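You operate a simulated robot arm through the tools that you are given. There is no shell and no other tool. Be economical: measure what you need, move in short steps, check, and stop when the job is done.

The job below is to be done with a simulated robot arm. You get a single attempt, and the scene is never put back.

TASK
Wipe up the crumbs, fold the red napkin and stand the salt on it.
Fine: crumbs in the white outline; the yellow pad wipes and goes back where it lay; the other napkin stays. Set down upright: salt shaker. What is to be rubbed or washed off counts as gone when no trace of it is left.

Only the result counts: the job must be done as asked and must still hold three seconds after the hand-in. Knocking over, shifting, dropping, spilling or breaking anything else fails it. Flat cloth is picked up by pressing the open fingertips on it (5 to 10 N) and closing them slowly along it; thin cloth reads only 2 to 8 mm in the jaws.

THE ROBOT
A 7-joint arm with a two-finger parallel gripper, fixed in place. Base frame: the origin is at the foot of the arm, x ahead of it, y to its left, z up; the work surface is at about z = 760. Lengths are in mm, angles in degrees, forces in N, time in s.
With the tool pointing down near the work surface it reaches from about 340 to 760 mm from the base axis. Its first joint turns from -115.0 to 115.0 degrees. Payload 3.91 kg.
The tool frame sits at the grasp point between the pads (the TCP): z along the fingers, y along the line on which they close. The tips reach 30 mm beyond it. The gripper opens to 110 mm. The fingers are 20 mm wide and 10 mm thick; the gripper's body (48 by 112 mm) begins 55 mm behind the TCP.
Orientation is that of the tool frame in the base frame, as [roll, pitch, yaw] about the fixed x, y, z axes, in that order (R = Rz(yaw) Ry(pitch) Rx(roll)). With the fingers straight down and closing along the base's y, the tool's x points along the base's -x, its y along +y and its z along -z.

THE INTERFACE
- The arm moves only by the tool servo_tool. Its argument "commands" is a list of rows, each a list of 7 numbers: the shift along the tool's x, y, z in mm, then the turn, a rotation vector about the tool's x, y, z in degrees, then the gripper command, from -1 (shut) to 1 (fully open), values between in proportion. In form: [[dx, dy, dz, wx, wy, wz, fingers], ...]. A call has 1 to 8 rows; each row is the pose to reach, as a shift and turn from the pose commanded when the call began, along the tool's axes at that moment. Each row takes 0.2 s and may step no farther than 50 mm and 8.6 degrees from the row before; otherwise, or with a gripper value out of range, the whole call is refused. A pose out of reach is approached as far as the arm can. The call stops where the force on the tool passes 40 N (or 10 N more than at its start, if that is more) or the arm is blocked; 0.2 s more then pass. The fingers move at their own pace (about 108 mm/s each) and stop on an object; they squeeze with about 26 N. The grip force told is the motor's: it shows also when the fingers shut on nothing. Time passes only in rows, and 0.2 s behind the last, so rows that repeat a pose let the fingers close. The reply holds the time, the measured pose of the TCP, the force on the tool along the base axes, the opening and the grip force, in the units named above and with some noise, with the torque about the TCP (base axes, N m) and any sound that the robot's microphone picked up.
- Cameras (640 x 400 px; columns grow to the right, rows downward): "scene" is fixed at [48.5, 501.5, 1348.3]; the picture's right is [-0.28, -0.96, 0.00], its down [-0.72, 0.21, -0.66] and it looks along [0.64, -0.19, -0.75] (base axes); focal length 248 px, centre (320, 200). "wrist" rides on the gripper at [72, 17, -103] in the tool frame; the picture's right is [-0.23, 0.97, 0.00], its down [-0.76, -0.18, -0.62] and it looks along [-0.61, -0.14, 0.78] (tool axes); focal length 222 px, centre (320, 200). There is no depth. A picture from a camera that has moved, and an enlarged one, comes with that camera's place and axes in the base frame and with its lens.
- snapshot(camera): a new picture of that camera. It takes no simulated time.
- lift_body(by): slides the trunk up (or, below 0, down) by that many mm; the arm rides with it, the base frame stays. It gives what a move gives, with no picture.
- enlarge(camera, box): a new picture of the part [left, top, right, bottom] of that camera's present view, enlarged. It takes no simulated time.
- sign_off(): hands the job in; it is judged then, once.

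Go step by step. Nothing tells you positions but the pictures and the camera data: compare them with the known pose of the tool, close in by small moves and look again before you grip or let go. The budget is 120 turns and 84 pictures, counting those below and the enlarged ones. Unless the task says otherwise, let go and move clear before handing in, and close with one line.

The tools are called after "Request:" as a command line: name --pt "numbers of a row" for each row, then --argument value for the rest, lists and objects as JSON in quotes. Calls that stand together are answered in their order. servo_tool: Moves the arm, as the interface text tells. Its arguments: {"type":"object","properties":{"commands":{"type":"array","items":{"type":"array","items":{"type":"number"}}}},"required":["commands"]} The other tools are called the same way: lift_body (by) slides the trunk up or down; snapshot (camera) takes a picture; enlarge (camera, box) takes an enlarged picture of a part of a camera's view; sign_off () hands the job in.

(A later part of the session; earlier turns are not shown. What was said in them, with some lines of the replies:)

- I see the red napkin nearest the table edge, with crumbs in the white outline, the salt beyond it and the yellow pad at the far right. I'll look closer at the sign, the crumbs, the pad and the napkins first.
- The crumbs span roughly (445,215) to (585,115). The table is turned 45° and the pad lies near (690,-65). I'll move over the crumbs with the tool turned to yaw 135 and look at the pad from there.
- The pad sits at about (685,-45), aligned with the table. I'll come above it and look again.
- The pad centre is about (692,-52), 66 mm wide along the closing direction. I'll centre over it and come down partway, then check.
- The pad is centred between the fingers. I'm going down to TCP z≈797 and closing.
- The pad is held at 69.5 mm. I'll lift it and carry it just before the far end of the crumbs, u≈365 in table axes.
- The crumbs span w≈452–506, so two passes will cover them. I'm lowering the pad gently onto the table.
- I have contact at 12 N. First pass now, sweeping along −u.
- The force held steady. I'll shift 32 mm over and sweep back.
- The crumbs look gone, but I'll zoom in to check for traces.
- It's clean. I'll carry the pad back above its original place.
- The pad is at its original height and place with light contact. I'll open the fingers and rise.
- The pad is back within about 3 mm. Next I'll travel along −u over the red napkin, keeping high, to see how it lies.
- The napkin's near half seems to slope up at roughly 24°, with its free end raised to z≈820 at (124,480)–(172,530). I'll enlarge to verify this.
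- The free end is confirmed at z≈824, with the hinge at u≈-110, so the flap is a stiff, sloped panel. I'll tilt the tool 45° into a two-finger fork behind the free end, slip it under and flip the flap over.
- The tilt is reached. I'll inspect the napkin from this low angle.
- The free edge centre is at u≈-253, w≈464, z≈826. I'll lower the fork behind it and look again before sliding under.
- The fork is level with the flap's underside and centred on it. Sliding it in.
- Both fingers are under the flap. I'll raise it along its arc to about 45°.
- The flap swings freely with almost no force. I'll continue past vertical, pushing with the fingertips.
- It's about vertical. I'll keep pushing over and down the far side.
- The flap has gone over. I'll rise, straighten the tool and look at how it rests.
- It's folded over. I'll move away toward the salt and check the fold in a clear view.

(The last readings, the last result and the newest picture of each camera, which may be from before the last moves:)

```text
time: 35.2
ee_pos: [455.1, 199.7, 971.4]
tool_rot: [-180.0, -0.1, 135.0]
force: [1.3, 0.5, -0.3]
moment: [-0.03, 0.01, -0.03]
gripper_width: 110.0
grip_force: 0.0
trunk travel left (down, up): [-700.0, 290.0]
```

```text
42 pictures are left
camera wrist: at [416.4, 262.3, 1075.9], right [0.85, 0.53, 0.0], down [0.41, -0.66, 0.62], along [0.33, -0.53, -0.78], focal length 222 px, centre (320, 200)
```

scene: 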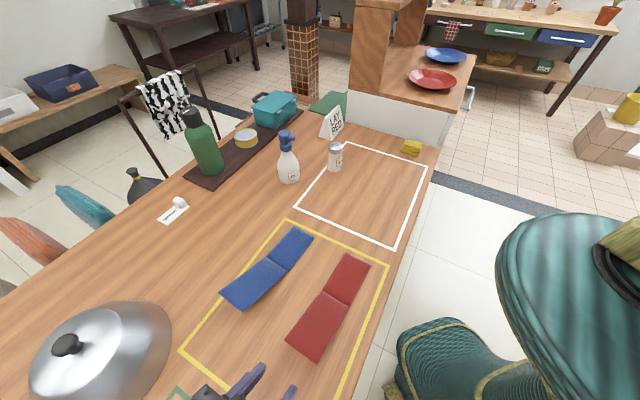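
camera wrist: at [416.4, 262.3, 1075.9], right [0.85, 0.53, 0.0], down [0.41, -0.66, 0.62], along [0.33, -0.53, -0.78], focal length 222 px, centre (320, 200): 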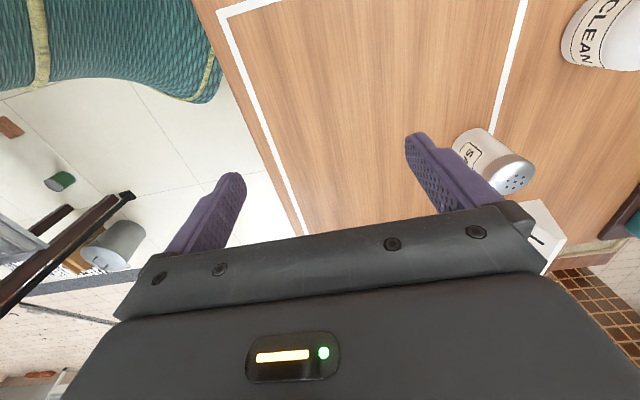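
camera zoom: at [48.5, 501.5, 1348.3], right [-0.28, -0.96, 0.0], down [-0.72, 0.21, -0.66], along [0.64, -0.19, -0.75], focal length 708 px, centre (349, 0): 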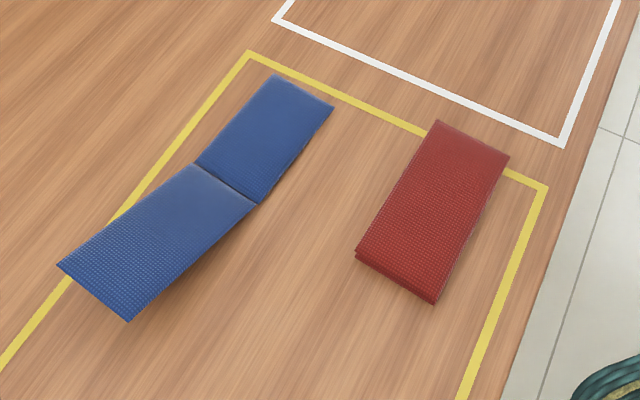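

The flap is folded over; now I'll zoom to check whether it lies flat.

Request:
enlarge --camera "scene" --box '[315, 235, 395, 310]'

```text
5.33 times, centred on (355, 272) of scene
camera zoom: at [48.5, 501.5, 1348.3], right [-0.28, -0.96, 0.0], down [-0.72, 0.21, -0.66], along [0.64, -0.19, -0.75], focal length 1322 px, centre (133, -187)
```

zoom: 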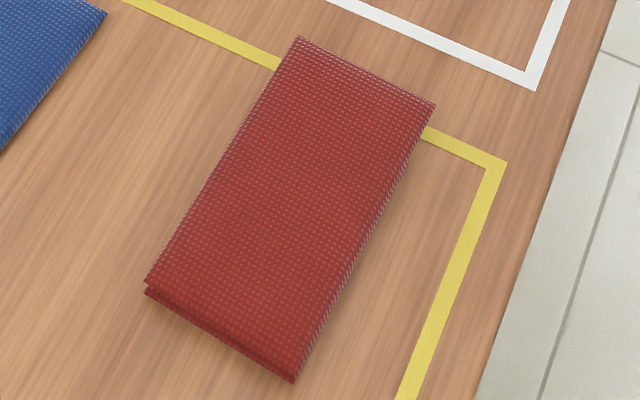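

I'll press the fold gently with the fingertips near its middle to flatten it and gauge its height.

Request:
servo_tool --pt "40 -2 0 0 0 0 0" --pt "80 -4 0 0 0 0 -0.4" --pt "120 -6 0 0 0 0 -0.4" --pt "160 -8 20 0 0 0 -0.4" --pt "195 -8 50 0 0 0 -0.4" --pt "195 -8 90 0 0 0 -0.4" --pt "195 -8 130 0 0 0 -0.4"

Request:
servo_tool --pt "0 0 8 0 0 0 -0.4" --pt "0 0 16 0 0 0 -0.4" --pt "0 0 22 0 0 0 -0.4" --pt "0 0 27 0 0 0 -0.4" --pt "0 0 31 0 0 0 -0.4" --pt "0 0 34 0 0 0 -0.4" --pt "0 0 36 0 0 0 -0.4"

Request:
snapshot --camera "wrist"

```text
time: 36.8
ee_pos: [310.9, 335.7, 839.4]
tool_rot: [-179.9, 0.0, 135.0]
force: [-0.1, 0.3, 0.1]
moment: [0.01, -0.02, -0.01]
gripper_width: 32.7
grip_force: 0.0
trunk travel left (down, up): [-700.0, 290.0]
```

```text
time: 38.4
ee_pos: [310.3, 333.6, 809.6]
tool_rot: [179.6, 0.1, 135.1]
force: [1.2, 0.4, 38.9]
moment: [0.22, 0.36, -0.01]
gripper_width: 33.0
grip_force: 0.0
trunk travel left (down, up): [-700.0, 290.0]
```

```text
40 pictures are left
camera wrist: at [271.5, 394.8, 913.3], right [0.85, 0.53, 0.01], down [0.41, -0.67, 0.62], along [0.33, -0.53, -0.78], focal length 222 px, centre (320, 200)
```

wrist: 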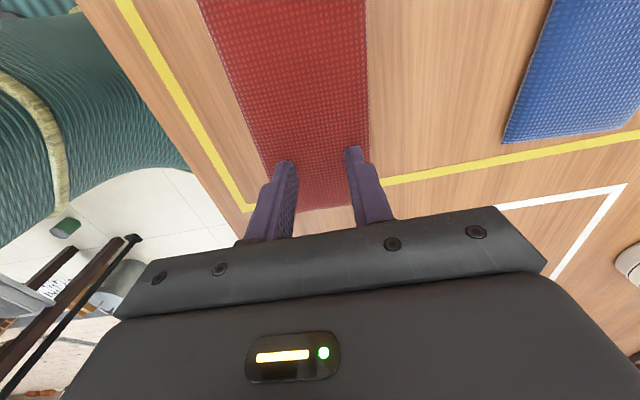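

It's firm at z≈780 — two thick layers lying flat. I'll rise and go to the salt.

Request:
servo_tool --pt "0 0 -20 0 0 0 -0.4" --pt "0 0 -60 0 0 0 -0.4" --pt "0 0 -100 0 0 0 0" --pt "0 0 -145 0 0 0 1" --pt "-45 15 -145 0 0 0 1" --pt "-90 30 -145 0 0 0 1"

Request:
servo_tool --pt "-30 35 0 0 0 0 1" --pt "-60 70 0 0 0 0 1" --pt "-90 105 0 0 0 0 1" --pt "-120 140 0 0 0 0 1" --pt "-150 165 0 0 0 0 1" --pt "-150 165 0 0 0 0 1"

Request:
snapshot --camera "wrist"

Request:
enlarge --camera "scene" --box '[270, 100, 430, 300]'

```text
time: 39.8
ee_pos: [396.6, 290.2, 951.2]
tool_rot: [180.0, 0.0, 135.0]
force: [0.3, 0.5, 0.1]
moment: [0.0, 0.01, 0.01]
gripper_width: 109.8
grip_force: 0.0
trunk travel left (down, up): [-700.0, 290.0]
```

```text
time: 41.2
ee_pos: [620.7, 299.1, 953.2]
tool_rot: [180.0, 0.0, 135.0]
force: [-0.9, -0.1, 0.0]
moment: [-0.01, 0.0, 0.02]
gripper_width: 110.2
grip_force: 0.0
trunk travel left (down, up): [-700.0, 290.0]
```

```text
39 pictures are left
camera wrist: at [581.3, 361.0, 1056.1], right [0.85, 0.53, 0.0], down [0.41, -0.66, 0.62], along [0.33, -0.53, -0.78], focal length 222 px, centre (320, 200)
```

wrist: 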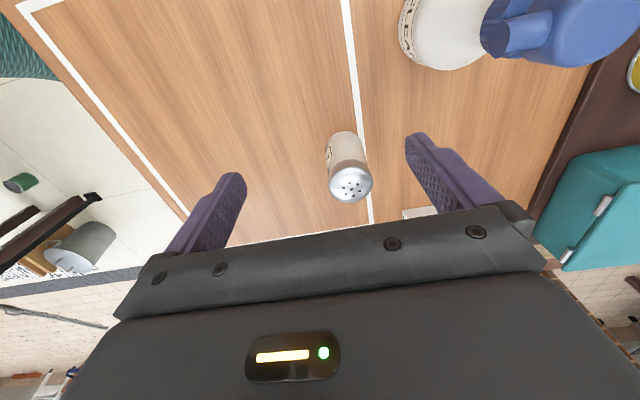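

```text
2.00 times, centred on (350, 200) of scene
camera zoom: at [48.5, 501.5, 1348.3], right [-0.28, -0.96, 0.0], down [-0.72, 0.21, -0.66], along [0.64, -0.19, -0.75], focal length 496 px, centre (260, 200)
```

zoom: 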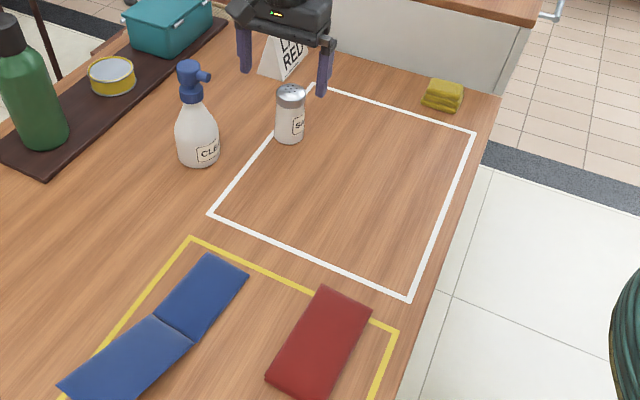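

The salt's cap is at about (688,257,850), with the shaker around 40 mm wide and 90 mm tall. I'll centre over it.

Request:
servo_tool --pt "-39 9 0 0 0 0 1" --pt "-78 18 0 0 0 0 1" --pt "-78 18 35 0 0 0 1" --pt "-78 18 70 0 0 0 1" --pt "-78 18 70 0 0 0 1"

Request:
snapshot --camera "wrist"

Request:
enlarge --camera "scene" --box '[280, 100, 400, 200]'

```text
time: 42.4
ee_pos: [686.3, 256.9, 879.6]
tool_rot: [-180.0, 0.0, 135.0]
force: [-0.7, -0.4, 0.1]
moment: [0.0, -0.02, -0.01]
gripper_width: 110.0
grip_force: 0.0
trunk travel left (down, up): [-700.0, 290.0]
```

```text
37 pictures are left
camera wrist: at [647.7, 319.7, 983.9], right [0.85, 0.53, 0.0], down [0.41, -0.66, 0.62], along [0.33, -0.53, -0.78], focal length 222 px, centre (320, 200)
```

wrist: 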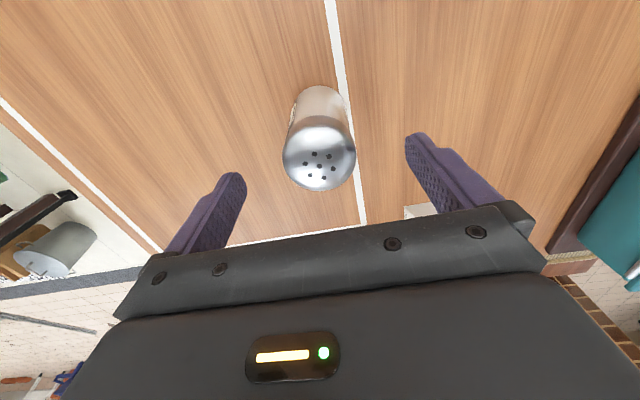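

```text
4.00 times, centred on (340, 150) of scene
camera zoom: at [48.5, 501.5, 1348.3], right [-0.28, -0.96, 0.0], down [-0.72, 0.21, -0.66], along [0.64, -0.19, -0.75], focal length 991 px, centre (240, 400)
```

zoom: 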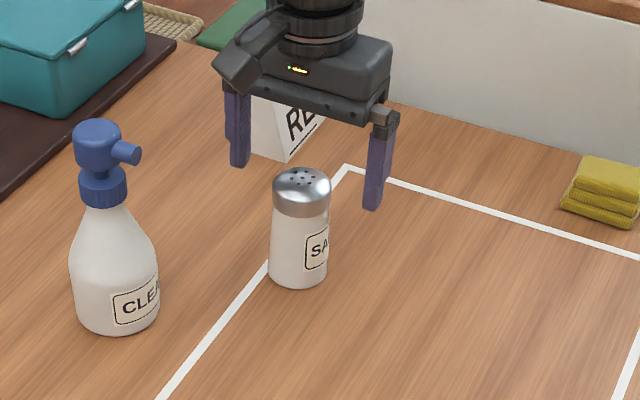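

I'm aligned within a few mm. Going down and gripping.

Request:
servo_tool --pt "0 0 25 0 0 0 1" --pt "0 -1 50 0 0 0 1" --pt "-1 -1 66 0 0 0 1" --pt "-1 -1 66 0 0 0 1"

Request:
servo_tool --pt "0 0 0 0 0 0 0.3" --pt "0 0 0 0 0 0 0" --pt "0 0 0 0 0 0 -0.2" --pt "0 0 0 0 0 0 -0.5" --pt "0 0 0 0 0 0 -1" --pt "0 0 0 0 0 0 -1"

Request:
enlarge --camera "scene" --box '[280, 100, 400, 200]'

```text
time: 43.4
ee_pos: [686.4, 256.2, 815.6]
tool_rot: [-179.9, -0.1, 135.1]
force: [0.8, -0.6, -0.3]
moment: [0.01, -0.03, 0.01]
gripper_width: 109.9
grip_force: 0.1
trunk travel left (down, up): [-700.0, 290.0]
```

```text
time: 44.8
ee_pos: [686.0, 256.0, 815.0]
tool_rot: [-180.0, 0.1, 134.9]
force: [0.5, 0.0, 0.1]
moment: [-0.01, -0.03, 0.03]
gripper_width: 50.5
grip_force: 26.4
trunk travel left (down, up): [-700.0, 290.0]
```

```text
4.00 times, centred on (340, 150) of scene
camera zoom: at [48.5, 501.5, 1348.3], right [-0.28, -0.96, 0.0], down [-0.72, 0.21, -0.66], along [0.64, -0.19, -0.75], focal length 991 px, centre (240, 400)
```

zoom: 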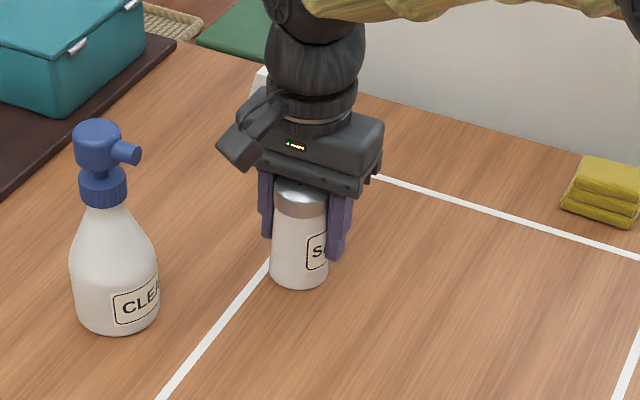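

The salt is gripped. I'll lift it and carry it smoothly to above the folded napkin at about (293,350).

Request:
servo_tool --pt "0 0 -15 0 0 0 -1" --pt "0 0 -40 0 0 0 -1" --pt "0 0 -70 0 0 0 -1" --pt "0 0 -95 0 0 0 -1" --pt "20 -12 -100 0 0 0 -1" --pt "50 -30 -100 0 0 0 -1" --pt "85 -51 -100 0 0 0 -1" --pt "120 -73 -100 0 0 0 -1"

Request:
servo_tool --pt "35 -21 0 0 0 0 -1" --pt "70 -43 0 0 0 0 -1" --pt "105 -65 0 0 0 0 -1" --pt "140 -87 0 0 0 0 -1" --pt "175 -109 0 0 0 0 -1" --pt "204 -126 0 0 0 0 -1" --pt "222 -137 0 0 0 0 -1" --pt "222 -137 0 0 0 0 -1"

Request:
snapshot --camera "wrist"

Request:
enlarge --camera "scene" --box '[240, 160, 440, 320]'

```text
time: 46.6
ee_pos: [548.7, 290.0, 915.3]
tool_rot: [-180.0, 0.0, 135.0]
force: [-0.4, -0.1, -1.0]
moment: [-0.03, -0.03, 0.0]
gripper_width: 50.7
grip_force: 26.2
trunk travel left (down, up): [-700.0, 290.0]
```

```text
time: 48.4
ee_pos: [294.4, 350.2, 916.3]
tool_rot: [180.0, 0.0, 135.0]
force: [-1.4, 0.0, -0.7]
moment: [-0.01, 0.0, 0.0]
gripper_width: 50.6
grip_force: 26.3
trunk travel left (down, up): [-700.0, 290.0]
```

```text
34 pictures are left
camera wrist: at [256.6, 413.1, 1019.5], right [0.85, 0.53, 0.0], down [0.41, -0.66, 0.62], along [0.33, -0.53, -0.78], focal length 222 px, centre (320, 200)
```

wrist: 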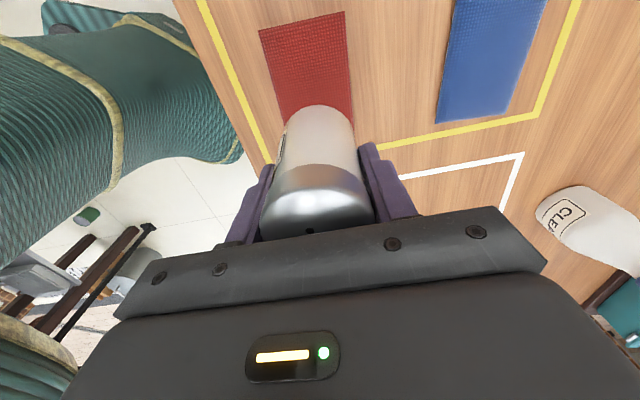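

```text
2.50 times, centred on (340, 240) of scene
camera zoom: at [48.5, 501.5, 1348.3], right [-0.28, -0.96, 0.0], down [-0.72, 0.21, -0.66], along [0.64, -0.19, -0.75], focal length 620 px, centre (270, 100)
```

zoom: 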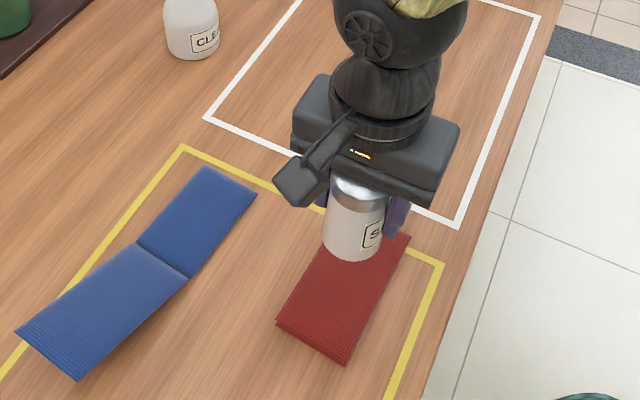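

I'm centred over the napkin. Lowering to just above it, then in fine steps.

Request:
servo_tool --pt "0 0 20 0 0 0 -1" --pt "0 0 40 0 0 0 -1" --pt "0 0 58 0 0 0 -1" --pt "0 0 70 0 0 0 -1" --pt "0 0 74 0 0 0 -1" --pt "0 0 76 0 0 0 -1"

```text
time: 49.8
ee_pos: [295.6, 350.8, 840.3]
tool_rot: [-180.0, 0.0, 135.0]
force: [0.2, -0.3, -0.5]
moment: [-0.01, -0.01, 0.01]
gripper_width: 50.6
grip_force: 26.2
trunk travel left (down, up): [-700.0, 290.0]
```

Request:
servo_tool --pt "0 0 1.5 0 0 0 -1" --pt "0 0 3 0 0 0 -1" --pt "0 0 3 0 0 0 -1"

```text
time: 50.6
ee_pos: [296.2, 350.3, 836.7]
tool_rot: [179.8, 0.1, 135.0]
force: [2.4, -1.6, 20.6]
moment: [0.22, 0.22, 0.13]
gripper_width: 50.1
grip_force: 26.0
trunk travel left (down, up): [-700.0, 290.0]
```

Firm contact at z≈836.7. I'll ease off 1 mm and check before letting go.

Request:
servo_tool --pt "0 0 -1 0 0 0 -1" --pt "0 0 -1 0 0 0 -1"

Request:
enlarge --camera "scene" --box '[290, 200, 410, 310]'

```text
time: 51.2
ee_pos: [294.8, 351.5, 837.4]
tool_rot: [180.0, -0.1, 135.1]
force: [1.8, 0.1, 13.0]
moment: [0.06, 0.02, 0.05]
gripper_width: 50.3
grip_force: 25.9
trunk travel left (down, up): [-700.0, 290.0]
```

```text
3.64 times, centred on (350, 255) of scene
camera zoom: at [48.5, 501.5, 1348.3], right [-0.28, -0.96, 0.0], down [-0.72, 0.21, -0.66], along [0.64, -0.19, -0.75], focal length 901 px, centre (211, 0)
```

zoom: 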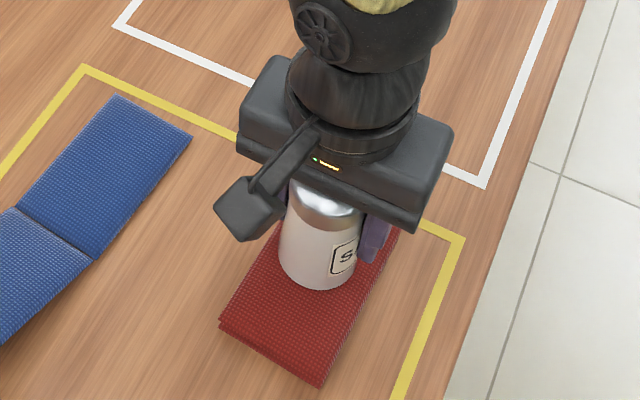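

Request:
servo_tool --pt "0 0 -1 0 0 0 -1" --pt "0 0 -1 0 0 0 -0.05" --pt "0 0 -1 0 0 0 0.1" --pt "0 0 -1 0 0 0 0.5" --pt "0 0 -1 0 0 0 0.9" --pt "0 0 -1 0 0 0 0.9"

Request:
enlarge --camera "scene" --box '[290, 200, 410, 310]'

```text
time: 52.6
ee_pos: [295.2, 351.5, 837.2]
tool_rot: [179.9, 0.0, 134.9]
force: [-0.3, -0.1, 0.0]
moment: [0.0, 0.03, 0.0]
gripper_width: 104.6
grip_force: 0.1
trunk travel left (down, up): [-700.0, 290.0]
```

```text
3.64 times, centred on (350, 255) of scene
camera zoom: at [48.5, 501.5, 1348.3], right [-0.28, -0.96, 0.0], down [-0.72, 0.21, -0.66], along [0.64, -0.19, -0.75], focal length 901 px, centre (211, 0)
```

zoom: 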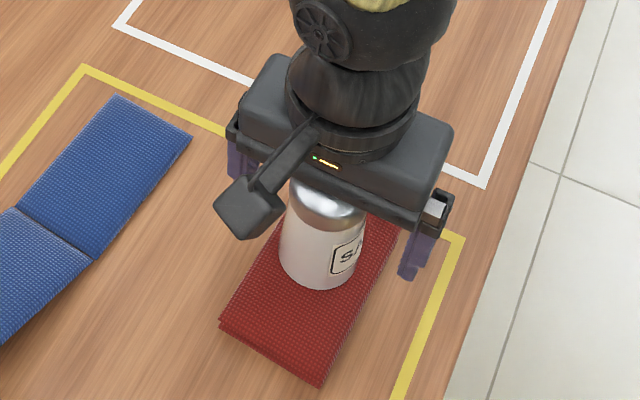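

It stands on its own. Rising straight up and moving clear.

Request:
servo_tool --pt "0 0 -25 0 0 0 0.9" --pt "0 0 -60 0 0 0 0.9" --pt "0 0 -100 0 0 0 0.9" --pt "0 0 -140 0 0 0 0.9" --pt "-45 0 -150 0 0 0 0.9" --pt "-90 0 -150 0 0 0 0.9" --pt "-135 0 -150 0 0 0 0.9" --pt "-180 0 -150 0 0 0 0.9"

Request:
snapshot --camera "scene"

Request:
enlarge --camera "scene" --box '[290, 200, 410, 310]'

```text
time: 54.4
ee_pos: [424.0, 221.9, 989.1]
tool_rot: [180.0, -0.1, 134.9]
force: [0.0, 0.4, 0.0]
moment: [0.02, 0.02, 0.01]
gripper_width: 104.5
grip_force: 0.0
trunk travel left (down, up): [-700.0, 290.0]
```

```text
30 pictures are left
```

scene: 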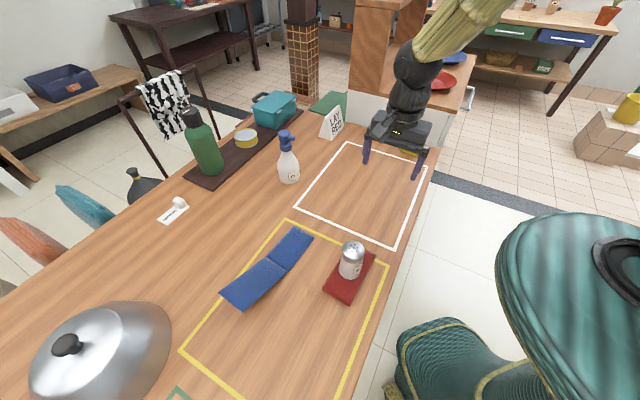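

```text
3.64 times, centred on (350, 255) of scene
camera zoom: at [48.5, 501.5, 1348.3], right [-0.28, -0.96, 0.0], down [-0.72, 0.21, -0.66], along [0.64, -0.19, -0.75], focal length 901 px, centre (211, 0)
```

zoom: 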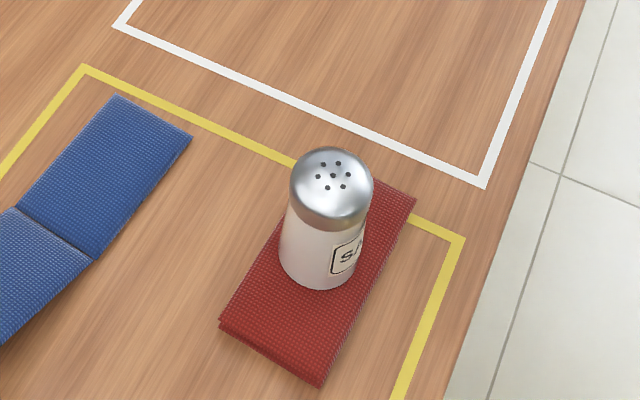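

The crumbs are gone, the pad is back, the napkin is folded and the salt stands upright on it, with the hand clear. I'm handing in.

Request:
sign_off

```text
The job is handed in.
```

I wiped up the crumbs, put the yellow pad back within about 3 mm of where it lay, folded the red napkin and stood the salt upright on it. The folded flap's far end now lies across the yellow outline, because the two halves are unequal in length.
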